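You operate a simulated robot arm through the tools that you are given. There is no shell and no other tool. Be economical: measure what you need, move in short steps, check, and stop when the job is done.

Carry out the task below with a simulated robot arm. There is one attempt and no reset: what you move stays moved.

TASK
Put one of the bands from the side bench top on the tag there.
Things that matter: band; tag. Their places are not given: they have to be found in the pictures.

It is judged by the outcome, as a careful person would: the job done as asked, and still so three seconds after it is handed in. It fails if anything else is knocked over, pushed out of place, dropped, spilled or broken.

THE ROBOT
A 7-joint arm with a two-finger parallel gripper, fixed in place. Base frame: the origin is at the foot of the arm, x ahead of it, y to its left, z up; the work surface is at about z = 0. Lengths are in mm, angles in rad, forces in N, time in s.
With the tool pointing down near the work surface it reaches from about 220 to 580 mm from the base axis. Its first joint turns from -1.152 to 1.152 rad. Payload 2.5 kg.
Tool frame: the origin (TCP) lies between the finger pads and is the grasp point; the fingertips stand 23 mm ahead of it; z points along the fingers, y is the line along which they close. The gripper opens to 94 mm. The fingers are 38 mm wide and 10 mm thick; the gripper's body (54 by 96 mm) begins 39 mm behind the TCP.
Orientation is told as [roll, pitch, yaw] about the base's x, y, z axes, in that order, counted from this pose: with the fingers straight down and closing along the base's y, the tool's x points along the base's -x, its y along +y and its z along -z.

THE INTERFACE
- The arm moves only by the tool servo_tool. Its argument "steps" is a list of rows, each a list of 7 numbers: the opening, from 0 (shut) to 1 (fully open), then the shift along the base's x, y, z in mm, then the turn, a rotation vector about the base's x, y, z in rad. In form: [[grip, dx, dy, dz, wx, wy, wz], ...]. A call has 1 to 12 rows; each row shifts and turns the commanded pose from where the row before left it. A row lasts 0.2 s, in which the tool goes at most 50 mm and 0.15 rad; a call with a longer step from one row to the next is refused whole, and so is a gripper value outside its range. A pose out of reach is approached as far as the arm can. The call stops where the force on the tool passes 40 N (or 10 N more than at its start, if that is more) or the arm is blocked; 0.2 s more then pass. The fingers move at their own pace (about 108 mm/s each) and stop on an object; they squeeze with about 29 N. The grip force told is the motor's: it shows also when the fingers shut on nothing. Time passes only in rows, and 0.2 s behind the last, so rows that do not move let the fingers close. It gives the time, the measured TCP pose, the force on the tool (base axes), the opening and the grip force at its end, in the units of the frame above (readings bear some noise), and new pictures: "pictures" is both (left out), scene, wrist or none.
- Cameras (640 x 400 px; columns grow to the right, rows downward): "scene" is fixed at [100.1, -393.7, 556.6]; the picture's right is [0.95, -0.32, 0.00], its down [-0.14, -0.43, -0.89] and it looks along [0.28, 0.84, -0.46] (base axes); focal length 357 px, centre (320, 200). "wrist" rides on the gripper at [-39, 0, -44] in the tool frame; the picture's right is [0.00, -1.00, 0.00], its down [0.97, 0.00, -0.24] and it looks along [0.24, 0.00, 0.97] (tool axes); focal length 218 px, centre (320, 200).
- point_at(camera, pixels): for up to 12 pixels [column, row] of the newest picture of that camera ("zoom" is the newest enlarged one), the place [x, y, z] in the base frame of the surface seen there, good to about 2 mm. No time passes.
- inspect(camera, box): a new picture of the part [left, top, right, bottom] of that camera's present view, enlarged. No time passes.
- job_done(): hands the job in; it is judged then, once.

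Work in short steps. Measure before you move; look again where a grasp or a placing could have gone wrong, and mend it. You have 60 turns and 120 pictures in all, the two below and enlarged ones among them. Open the gripper and draw the arm clear of the work before you hand the job in, unless the task says otherwise; then end with one line.

The tools are called after "Call:" as name(argument=value, ...) on one line, values as JSON. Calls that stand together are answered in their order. servo_tool: Moves the arm, as the interface text tells. Its arguments: {"type":"object","properties":{"steps":{"type":"array","items":{"type":"array","items":{"type":"number"}}},"pictures":{"type":"string","enum":["both","scene","wrist","none"]}},"required":["steps"]} The other tools are called the same way: point_at (camera, pixels) gives the place of the surface under pixels of a picture; inspect (camera, box) takes an enlarged picture of a part of a camera's view; job_done () hands the job in.

At the start:

```text
time_s: 0.0
tool_pos: [417.4, 191.8, 261.7]
tool_rot: [0.0, 0.001, 0.001]
ft_force: [0.1, -0.8, 0.0]
gripper_width: 93.8
gripper_force: 0.0
```

scene: 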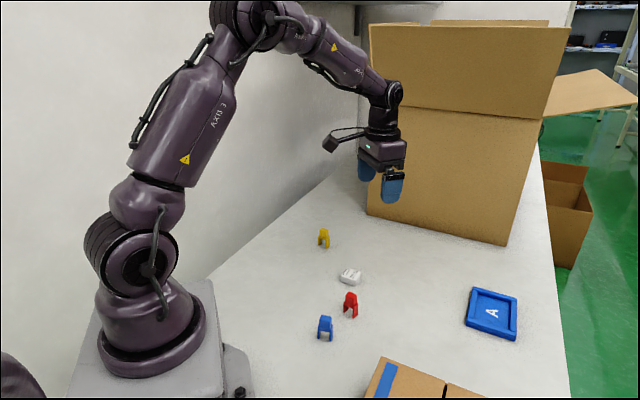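
wrist: 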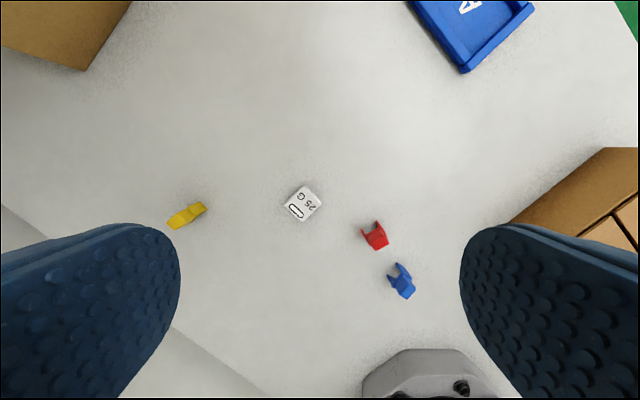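

The pictures show three small coloured clip-like things (yellow, red, blue), a white block, and a blue tray marked A. I enlarge these to tell which are bands and which is the tag.

Call:
inspect(camera="scene", box=[290, 220, 390, 350])

Call:
inspect(camera="wrist", box=[150, 160, 450, 320])

Call:
inspect(camera="scene", box=[360, 260, 560, 400])

```text
3.08 times, centred on (340, 285) of scene
```

zoom: 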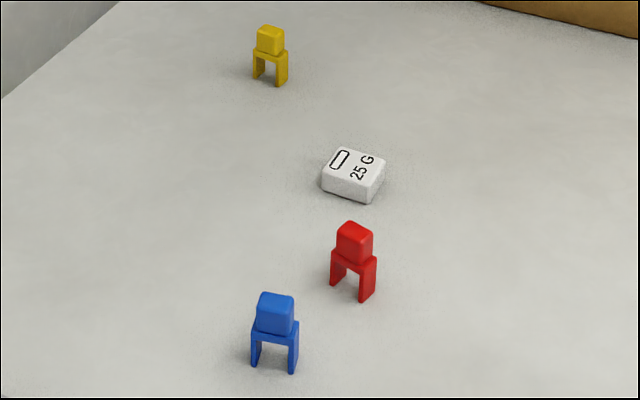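

```text
2.13 times, centred on (300, 240) of wrist
```

zoom: 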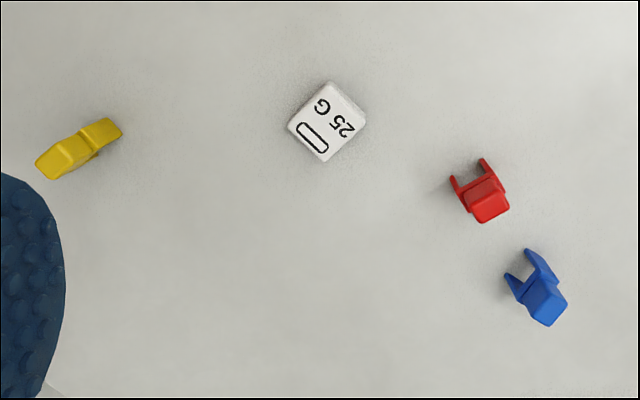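

```text
2.86 times, centred on (460, 330) of scene
```

zoom: 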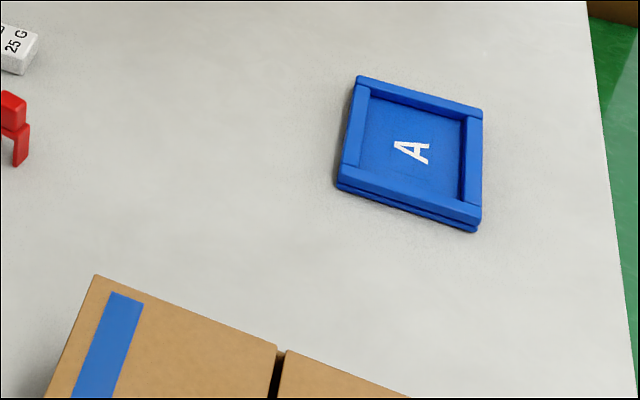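

I measure the clips, the white block and the outline printed on it.

Call:
inspect(camera="scene", box=[310, 255, 374, 345])

Call:
point_at(camera="scene", pixels=[[324, 233], [351, 275], [350, 296], [326, 319], [490, 312], [468, 320], [516, 335], [380, 380]])

Call:
point_at(camera="wrist", pixels=[[304, 186], [322, 200], [303, 220], [285, 205], [296, 212], [184, 216], [377, 239], [405, 288]])

```text
4.44 times, centred on (342, 300) of scene
```

zoom: 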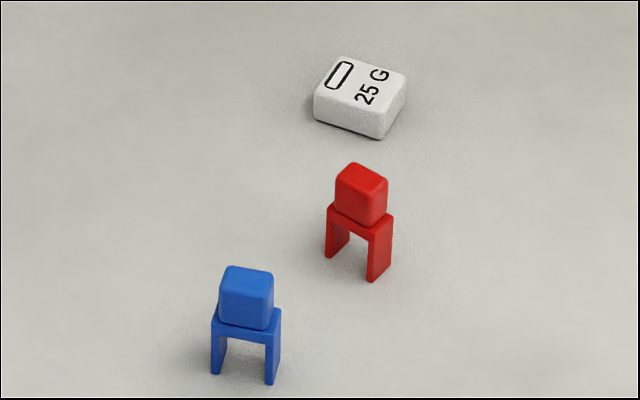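

```text
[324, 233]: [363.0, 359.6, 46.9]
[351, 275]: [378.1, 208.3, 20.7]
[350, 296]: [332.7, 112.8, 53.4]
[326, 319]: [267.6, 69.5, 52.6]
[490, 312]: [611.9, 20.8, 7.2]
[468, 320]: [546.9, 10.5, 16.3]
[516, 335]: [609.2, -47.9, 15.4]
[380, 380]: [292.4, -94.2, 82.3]
```

```text
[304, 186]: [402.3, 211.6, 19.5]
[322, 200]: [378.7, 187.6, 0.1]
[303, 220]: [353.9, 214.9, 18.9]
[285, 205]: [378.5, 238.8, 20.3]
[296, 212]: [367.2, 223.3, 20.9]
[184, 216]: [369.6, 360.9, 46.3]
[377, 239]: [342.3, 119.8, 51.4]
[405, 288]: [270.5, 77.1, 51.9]
```

The white "25 G" block (about 34 × 34 × 20 mm) looks like the tag, with a printed oblong outline. I measure the blue and red bands and the outline in the zoom.

Call:
point_at(camera="zoom", pixels=[[214, 368], [221, 345], [268, 345], [276, 370], [214, 320], [277, 328], [222, 300], [270, 305], [330, 80], [350, 68], [340, 75], [268, 380]])

Call:
point_at(camera="zoom", pixels=[[331, 215], [372, 233], [390, 220], [380, 255], [330, 245], [372, 275], [350, 195], [355, 167], [343, 63], [401, 75], [383, 105], [319, 92]])

Call:
inspect(camera="wrist", box=[270, 170, 350, 230])

```text
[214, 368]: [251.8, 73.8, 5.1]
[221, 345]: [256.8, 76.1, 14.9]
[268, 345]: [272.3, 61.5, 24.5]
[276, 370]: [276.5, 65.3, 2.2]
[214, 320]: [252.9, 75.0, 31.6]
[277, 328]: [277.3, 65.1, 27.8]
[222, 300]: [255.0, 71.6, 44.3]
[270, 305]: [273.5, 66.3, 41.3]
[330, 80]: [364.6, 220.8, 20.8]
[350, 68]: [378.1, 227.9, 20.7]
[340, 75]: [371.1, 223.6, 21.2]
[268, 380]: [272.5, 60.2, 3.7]
```

```text
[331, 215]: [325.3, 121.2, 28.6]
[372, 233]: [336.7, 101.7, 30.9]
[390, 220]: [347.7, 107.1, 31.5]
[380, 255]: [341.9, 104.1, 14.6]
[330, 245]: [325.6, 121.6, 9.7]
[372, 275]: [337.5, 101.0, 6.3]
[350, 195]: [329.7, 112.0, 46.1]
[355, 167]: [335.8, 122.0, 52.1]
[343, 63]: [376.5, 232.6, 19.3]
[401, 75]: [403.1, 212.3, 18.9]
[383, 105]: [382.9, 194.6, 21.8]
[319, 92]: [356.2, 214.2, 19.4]
```

```text
6.67 times, centred on (310, 200) of wrist
```

zoom: 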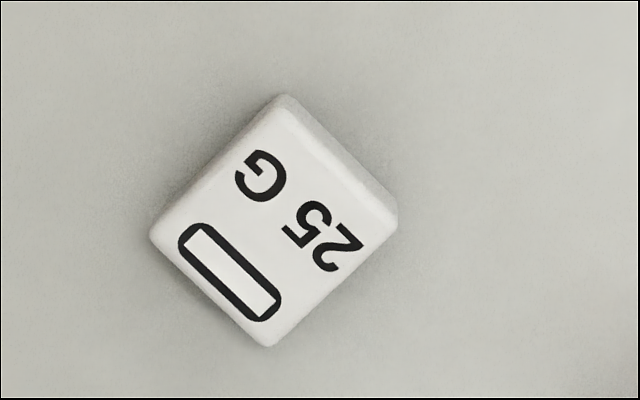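

Tag: 34 × 27 × 20 mm block centred near (380, 213), long axis at about -37°. The red band stands 53 mm tall at about (336, 114), roughly 23 × 12 mm, with its wide axis at about -60°. I move above it, turned so the fingers close across its thin side.

Call:
servo_tool(steps=[[0.5, -12, -11, -15, 0, 0, -0.15], [0.5, -12, -11, -15, 0, 0, -0.15], [0.5, -12, -11, -15, 0, 0, -0.15], [0.5, -12, -11, -15, 0, 0, -0.15], [0.5, -12, -11, -15, 0, 0, -0.15], [0.5, -12, -11, -15, 0, 0, -0.15], [0.5, -9, -12, -12, 0, 0, -0.147], [0.5, 0, 0, 0, 0, 0, 0]])

```text
time_s: 1.8
tool_pos: [335.9, 113.1, 160.2]
tool_rot: [0.001, 0.001, -1.05]
ft_force: [-0.5, -0.3, 0.1]
gripper_width: 47.0
gripper_force: 0.0
```

scene: 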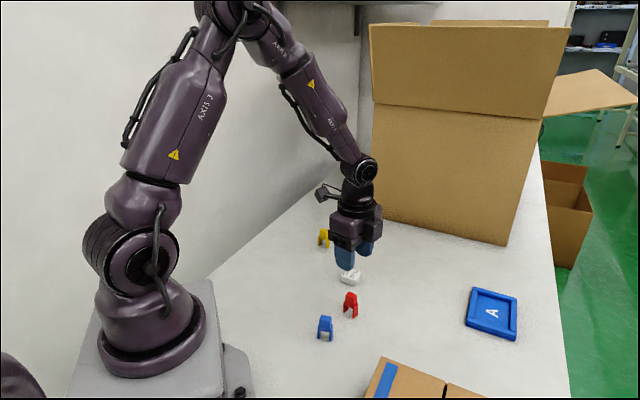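
wrist: 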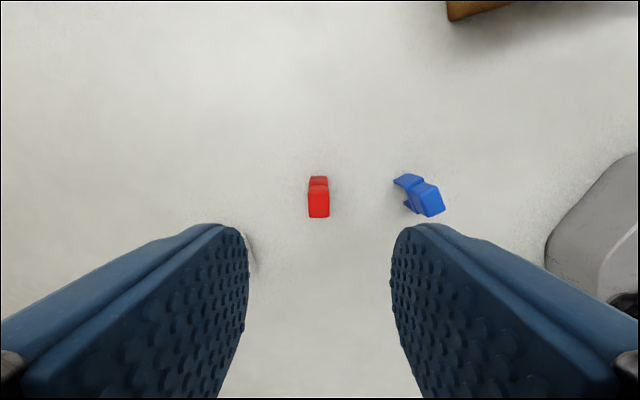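

The red band sits at columns 308–330, centred between the fingers and well aligned. I check its top before going down.

Call:
inspect(camera="wrist", box=[280, 160, 360, 230])

Call:
point_at(camera="wrist", pixels=[[310, 193], [328, 193], [311, 214], [327, 214], [318, 204], [313, 179], [326, 179]])

```text
5.71 times, centred on (320, 195) of wrist
```

zoom: 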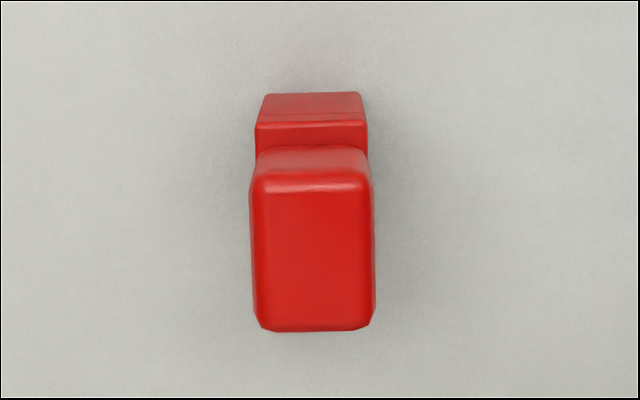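

```text
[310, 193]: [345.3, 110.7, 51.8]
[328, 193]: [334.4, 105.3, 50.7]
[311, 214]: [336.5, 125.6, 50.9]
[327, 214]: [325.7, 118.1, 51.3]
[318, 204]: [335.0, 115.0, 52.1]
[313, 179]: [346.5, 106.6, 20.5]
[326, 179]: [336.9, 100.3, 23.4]
```

The knob is centred at about (335.5, 115) with its top at z ≈ 52. I go down to TCP z ≈ 42 and close.

Call:
servo_tool(steps=[[0.5, -0.4, 1.7, -25, 0, 0, 0], [0.5, 0, 0, -30, 0, 0, 0], [0.5, 0, 0, -30, 0, 0, 0], [0.5, 0, 0, -20, 0, 0, 0], [0.5, 0, 0, -13, 0, 0, 0], [0.5, 0, 0, 0, 0, 0, 0], [0.3, 0, 0, 0, 0, 0, 0], [0.15, 0, 0, 0, 0, 0, 0], [0.0, 0, 0, 0, 0, 0, 0], [0.0, 0, 0, 0, 0, 0, 0], [0.0, 0, 0, 0, 0, 0, 0]])

```text
time_s: 4.2
tool_pos: [336.0, 116.6, 42.2]
tool_rot: [0.001, 0.0, -1.045]
ft_force: [0.2, -1.1, -0.3]
gripper_width: 15.5
gripper_force: 29.3
```

scene: 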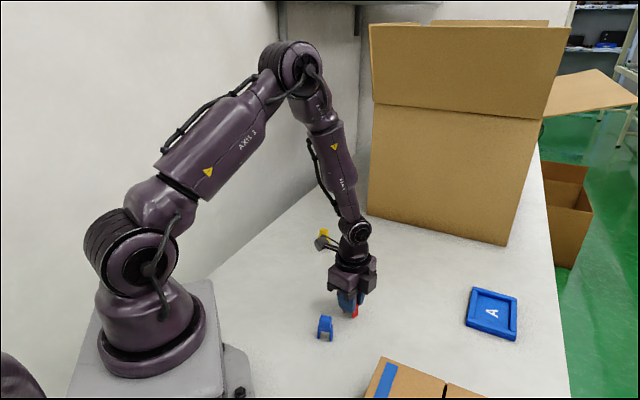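
wrist: 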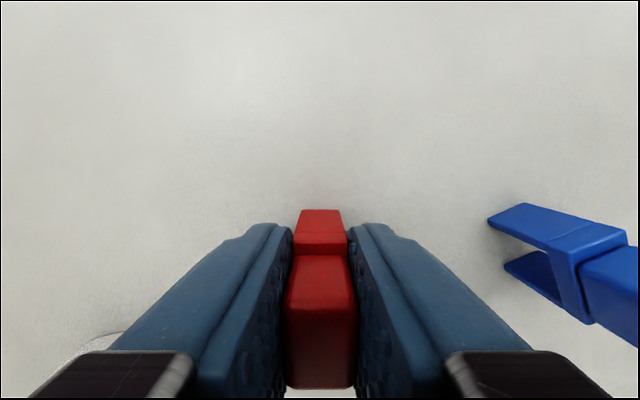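

The band is held (opening 15.5 mm, 29 N). I lift it straight up and look at how it hangs.

Call:
servo_tool(steps=[[0.0, 0, 0, 10, 0, 0, 0], [0.0, 0, 0, 20, 0, 0, 0], [0.0, 0, 0, 30, 0, 0, 0], [0.0, 12, 25, 10, 0, 0, 0.13], [0.0, 12, 25, 0, 0, 0, 0.13], [0.0, 10, 23, 0, 0, 0, 0.13], [0.0, 10, 23, 0, 0, 0, 0], [0.0, 0, 0, 0, 0, 0, 0]])

Call:
inspect(camera="scene", box=[320, 220, 400, 300])

```text
time_s: 6.0
tool_pos: [378.6, 213.2, 112.9]
tool_rot: [0.001, -0.001, -0.655]
ft_force: [0.0, -0.8, 0.0]
gripper_width: 15.6
gripper_force: 28.4
```

scene: 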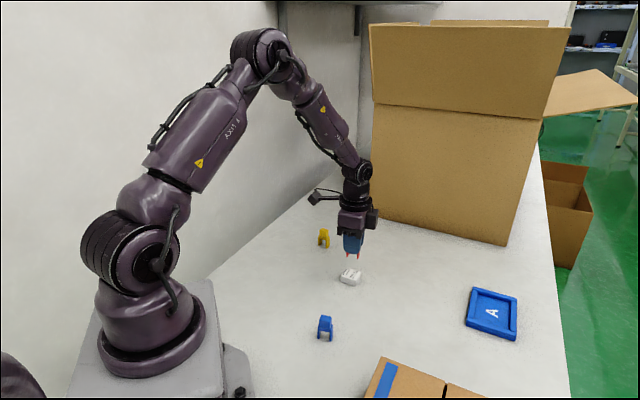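
wrist: 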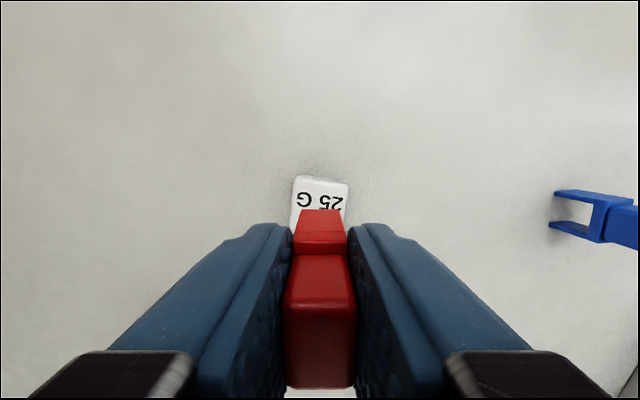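

```text
5.00 times, centred on (360, 260) of scene
```

zoom: 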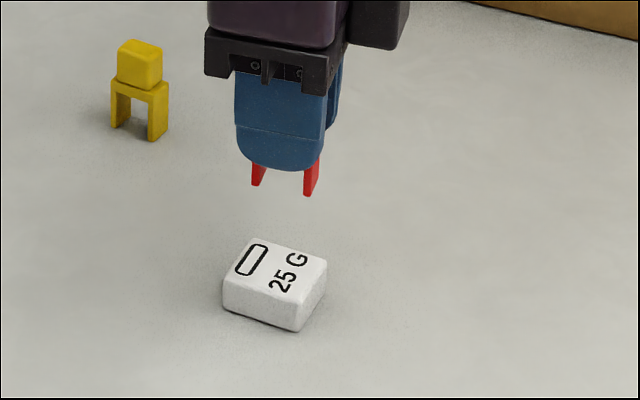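

The legs hang below the fingers at zoom (258,180) and (311,190). I measure them against the tag's corners.

Call:
point_at(camera="zoom", pixels=[[254, 182], [263, 178], [306, 190], [316, 186], [255, 239], [324, 261], [298, 304], [224, 284], [297, 325], [224, 307]])

Call:
point_at(camera="wrist", pixels=[[297, 178], [346, 184], [300, 212], [340, 212], [292, 218], [320, 181]])

```text
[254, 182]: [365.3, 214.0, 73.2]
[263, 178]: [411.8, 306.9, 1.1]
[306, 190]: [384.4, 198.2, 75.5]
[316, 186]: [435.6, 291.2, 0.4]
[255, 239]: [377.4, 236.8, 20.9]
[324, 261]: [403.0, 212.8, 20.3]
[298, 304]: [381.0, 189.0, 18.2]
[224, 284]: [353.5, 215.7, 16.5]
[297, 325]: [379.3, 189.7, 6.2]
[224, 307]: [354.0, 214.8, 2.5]
```

```text
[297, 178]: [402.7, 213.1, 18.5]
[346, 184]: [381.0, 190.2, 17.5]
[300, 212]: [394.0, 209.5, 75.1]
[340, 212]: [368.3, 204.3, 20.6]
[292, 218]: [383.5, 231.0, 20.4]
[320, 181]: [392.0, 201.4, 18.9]
```

Tag corners give centre (378.7, 213.6) and long axis at about -43.5°, so I turn 0.1 rad more and trim the position. The feet are at z ≈ 70.7 and the tag top at ≈ 20.5. I go down to about 4 mm above it.

Call:
servo_tool(steps=[[0.0, -0.4, 1.2, 0, 0, 0, -0.1], [0.0, 0, 0, -20, 0, 0, 0], [0.0, 0, 0, -18, 0, 0, 0], [0.0, 0, 0, -8, 0, 0, 0], [0.0, 0, 0, 0, 0, 0, 0]])

Call:
inspect(camera="scene", box=[320, 240, 380, 300])

```text
time_s: 7.2
tool_pos: [379.1, 213.6, 65.6]
tool_rot: [-0.001, 0.0, -0.755]
ft_force: [0.1, -0.2, 0.0]
gripper_width: 15.5
gripper_force: 28.9
```

scene: 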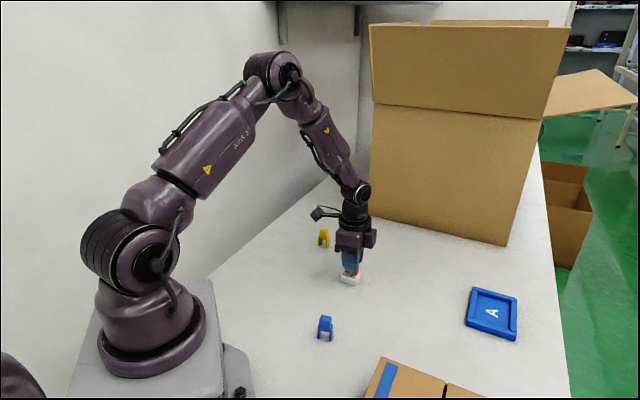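
wrist: 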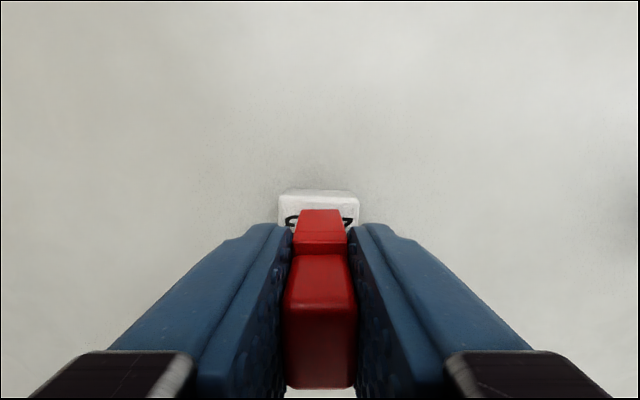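

```text
6.67 times, centred on (350, 270) of scene
```

zoom: 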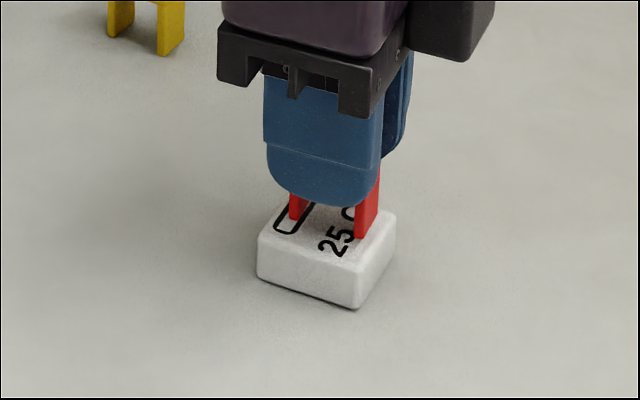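

The band is centred over the tag and aligned with it. I lower it in 1 mm steps until it touches.

Call:
servo_tool(steps=[[0.0, 0, 0, -1, 0, 0, 0], [0.0, 0, 0, -1, 0, 0, 0], [0.0, 0, 0, 0, 0, 0, 0]], pictures="none")

Call:
inspect(camera="scene", box=[320, 240, 380, 300])

```text
time_s: 8.0
tool_pos: [379.7, 215.3, 64.2]
tool_rot: [0.001, 0.0, -0.755]
ft_force: [0.5, 1.1, -0.1]
gripper_width: 15.6
gripper_force: 29.5
```

```text
6.67 times, centred on (350, 270) of scene
```

zoom: 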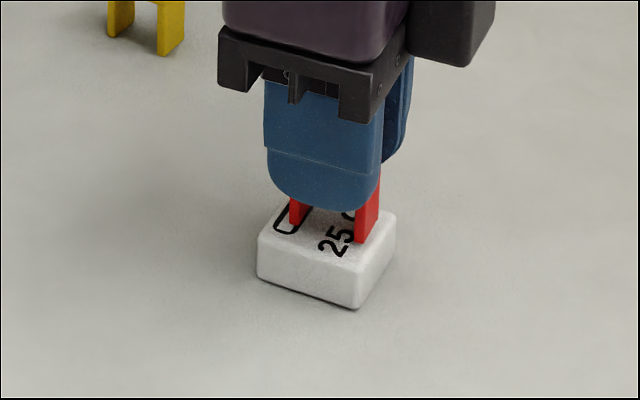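

No contact yet (force ≈ 0). I go down further in small steps.

Call:
servo_tool(steps=[[0.0, 0, 0, -0.7, 0, 0, 0], [0.0, 0, 0, -0.7, 0, 0, 0], [0.0, 0, 0, 0, 0, 0, 0]], pictures="none")

```text
time_s: 8.8
tool_pos: [378.6, 213.8, 61.9]
tool_rot: [0.0, 0.001, -0.756]
ft_force: [1.0, 0.1, -0.3]
gripper_width: 15.4
gripper_force: 29.3
```

Call:
servo_tool(steps=[[0.0, 0, 0, -0.6, 0, 0, 0], [0.0, 0, 0, 0, 0, 0, 0]], pictures="none")

Call:
inspect(camera="scene", box=[330, 250, 370, 290])

```text
time_s: 9.4
tool_pos: [379.5, 212.8, 61.9]
tool_rot: [0.001, -0.002, -0.755]
ft_force: [0.5, -0.2, -0.5]
gripper_width: 15.6
gripper_force: 29.0
```

```text
10.00 times, centred on (350, 270) of scene
```

zoom: 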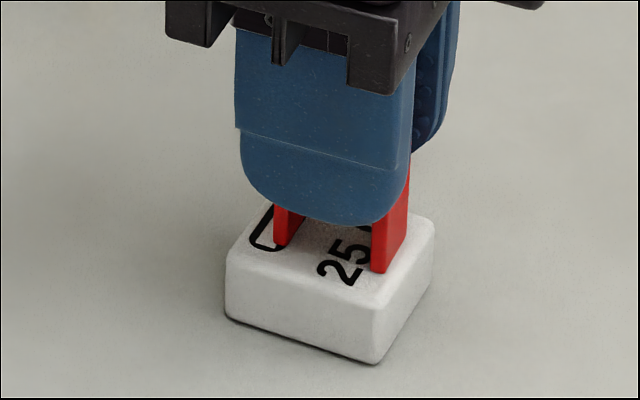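

Still no clear contact, so I keep lowering in half-millimetre steps.

Call:
servo_tool(steps=[[0.0, 0, 0, -0.5, 0, 0, 0], [0.0, 0, 0, 0, 0, 0, 0]], pictures="none")

Call:
servo_tool(steps=[[0.0, 0, 0, -0.5, 0, 0, 0], [0.0, 0, 0, 0, 0, 0, 0]], pictures="none")

```text
time_s: 10.0
tool_pos: [378.6, 214.1, 62.3]
tool_rot: [0.001, -0.001, -0.756]
ft_force: [-0.9, -0.9, 2.6]
gripper_width: 15.5
gripper_force: 29.5
```

```text
time_s: 10.6
tool_pos: [378.9, 213.9, 61.7]
tool_rot: [0.0, 0.001, -0.756]
ft_force: [-2.6, -2.6, 10.4]
gripper_width: 15.4
gripper_force: 28.6
```

Contact at 10 N. I ease back 0.4 mm, open gently, then rise.

Call:
servo_tool(steps=[[0.0, 0, 0, 0.4, 0, 0, 0], [0.15, 0, 0, 0, 0, 0, 0], [0.2, 0, 0, 0, 0, 0, 0], [0.3, 0, 0, 0, 0, 0, 0], [0.4, 0, 0, 0, 0, 0, 0], [0.4, 0, 0, 0, 0, 0, 0]])

```text
time_s: 12.0
tool_pos: [379.0, 214.2, 62.0]
tool_rot: [0.001, 0.001, -0.754]
ft_force: [0.2, 0.7, -0.7]
gripper_width: 37.5
gripper_force: 0.1
```

scene: 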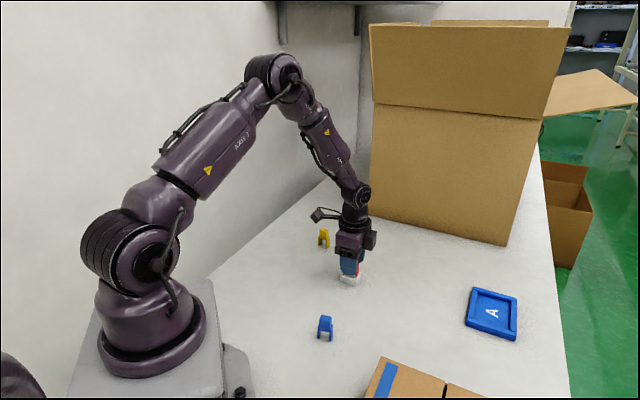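
wrist: 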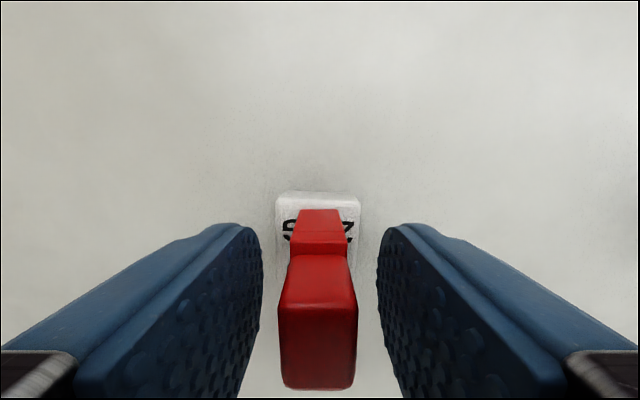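

The band stands free on the tag. I rise straight up and check.

Call:
servo_tool(steps=[[0.4, 0, 0, 15, 0, 0, 0], [0.4, 0, 0, 25, 0, 0, 0], [0.4, 0, 0, 35, 0, 0, 0], [0.4, 0, 0, 40, 0, 0, 0], [0.4, 0, 0, 40, 0, 0, 0], [0.4, 0, 0, 20, 0, 0, 0], [0.4, 0, 0, 0, 0, 0, 0]])

Call:
inspect(camera="scene", box=[310, 230, 390, 300])

```text
time_s: 13.6
tool_pos: [379.7, 213.9, 237.5]
tool_rot: [0.001, 0.001, -0.755]
ft_force: [-0.3, -0.2, 0.1]
gripper_width: 37.8
gripper_force: 0.1
```

scene: 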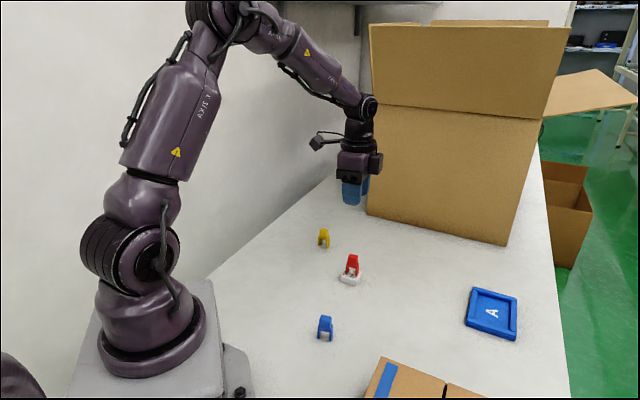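
wrist: 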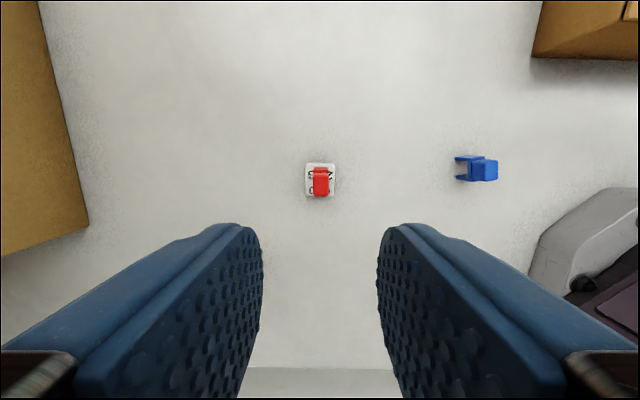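

```text
5.71 times, centred on (350, 265) of scene
```

zoom: 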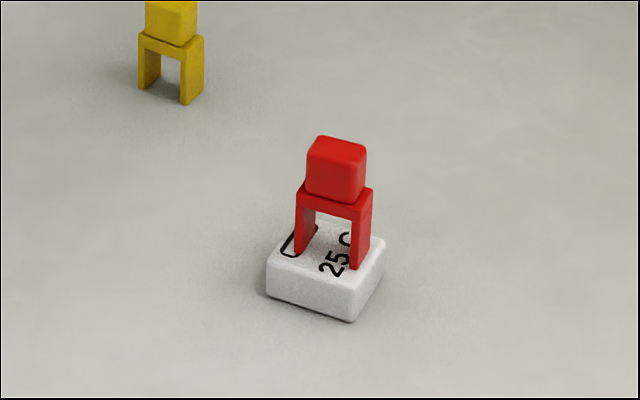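

The red band stands upright and centred on the tag, nothing else has moved, and the arm is clear. I hand it in.

Call:
job_done()

```text
The job is handed in.
```

I stood the red band upright on the white "25 G" block, which I took to be the tag, and handed the job in with the gripper open and the arm clear.
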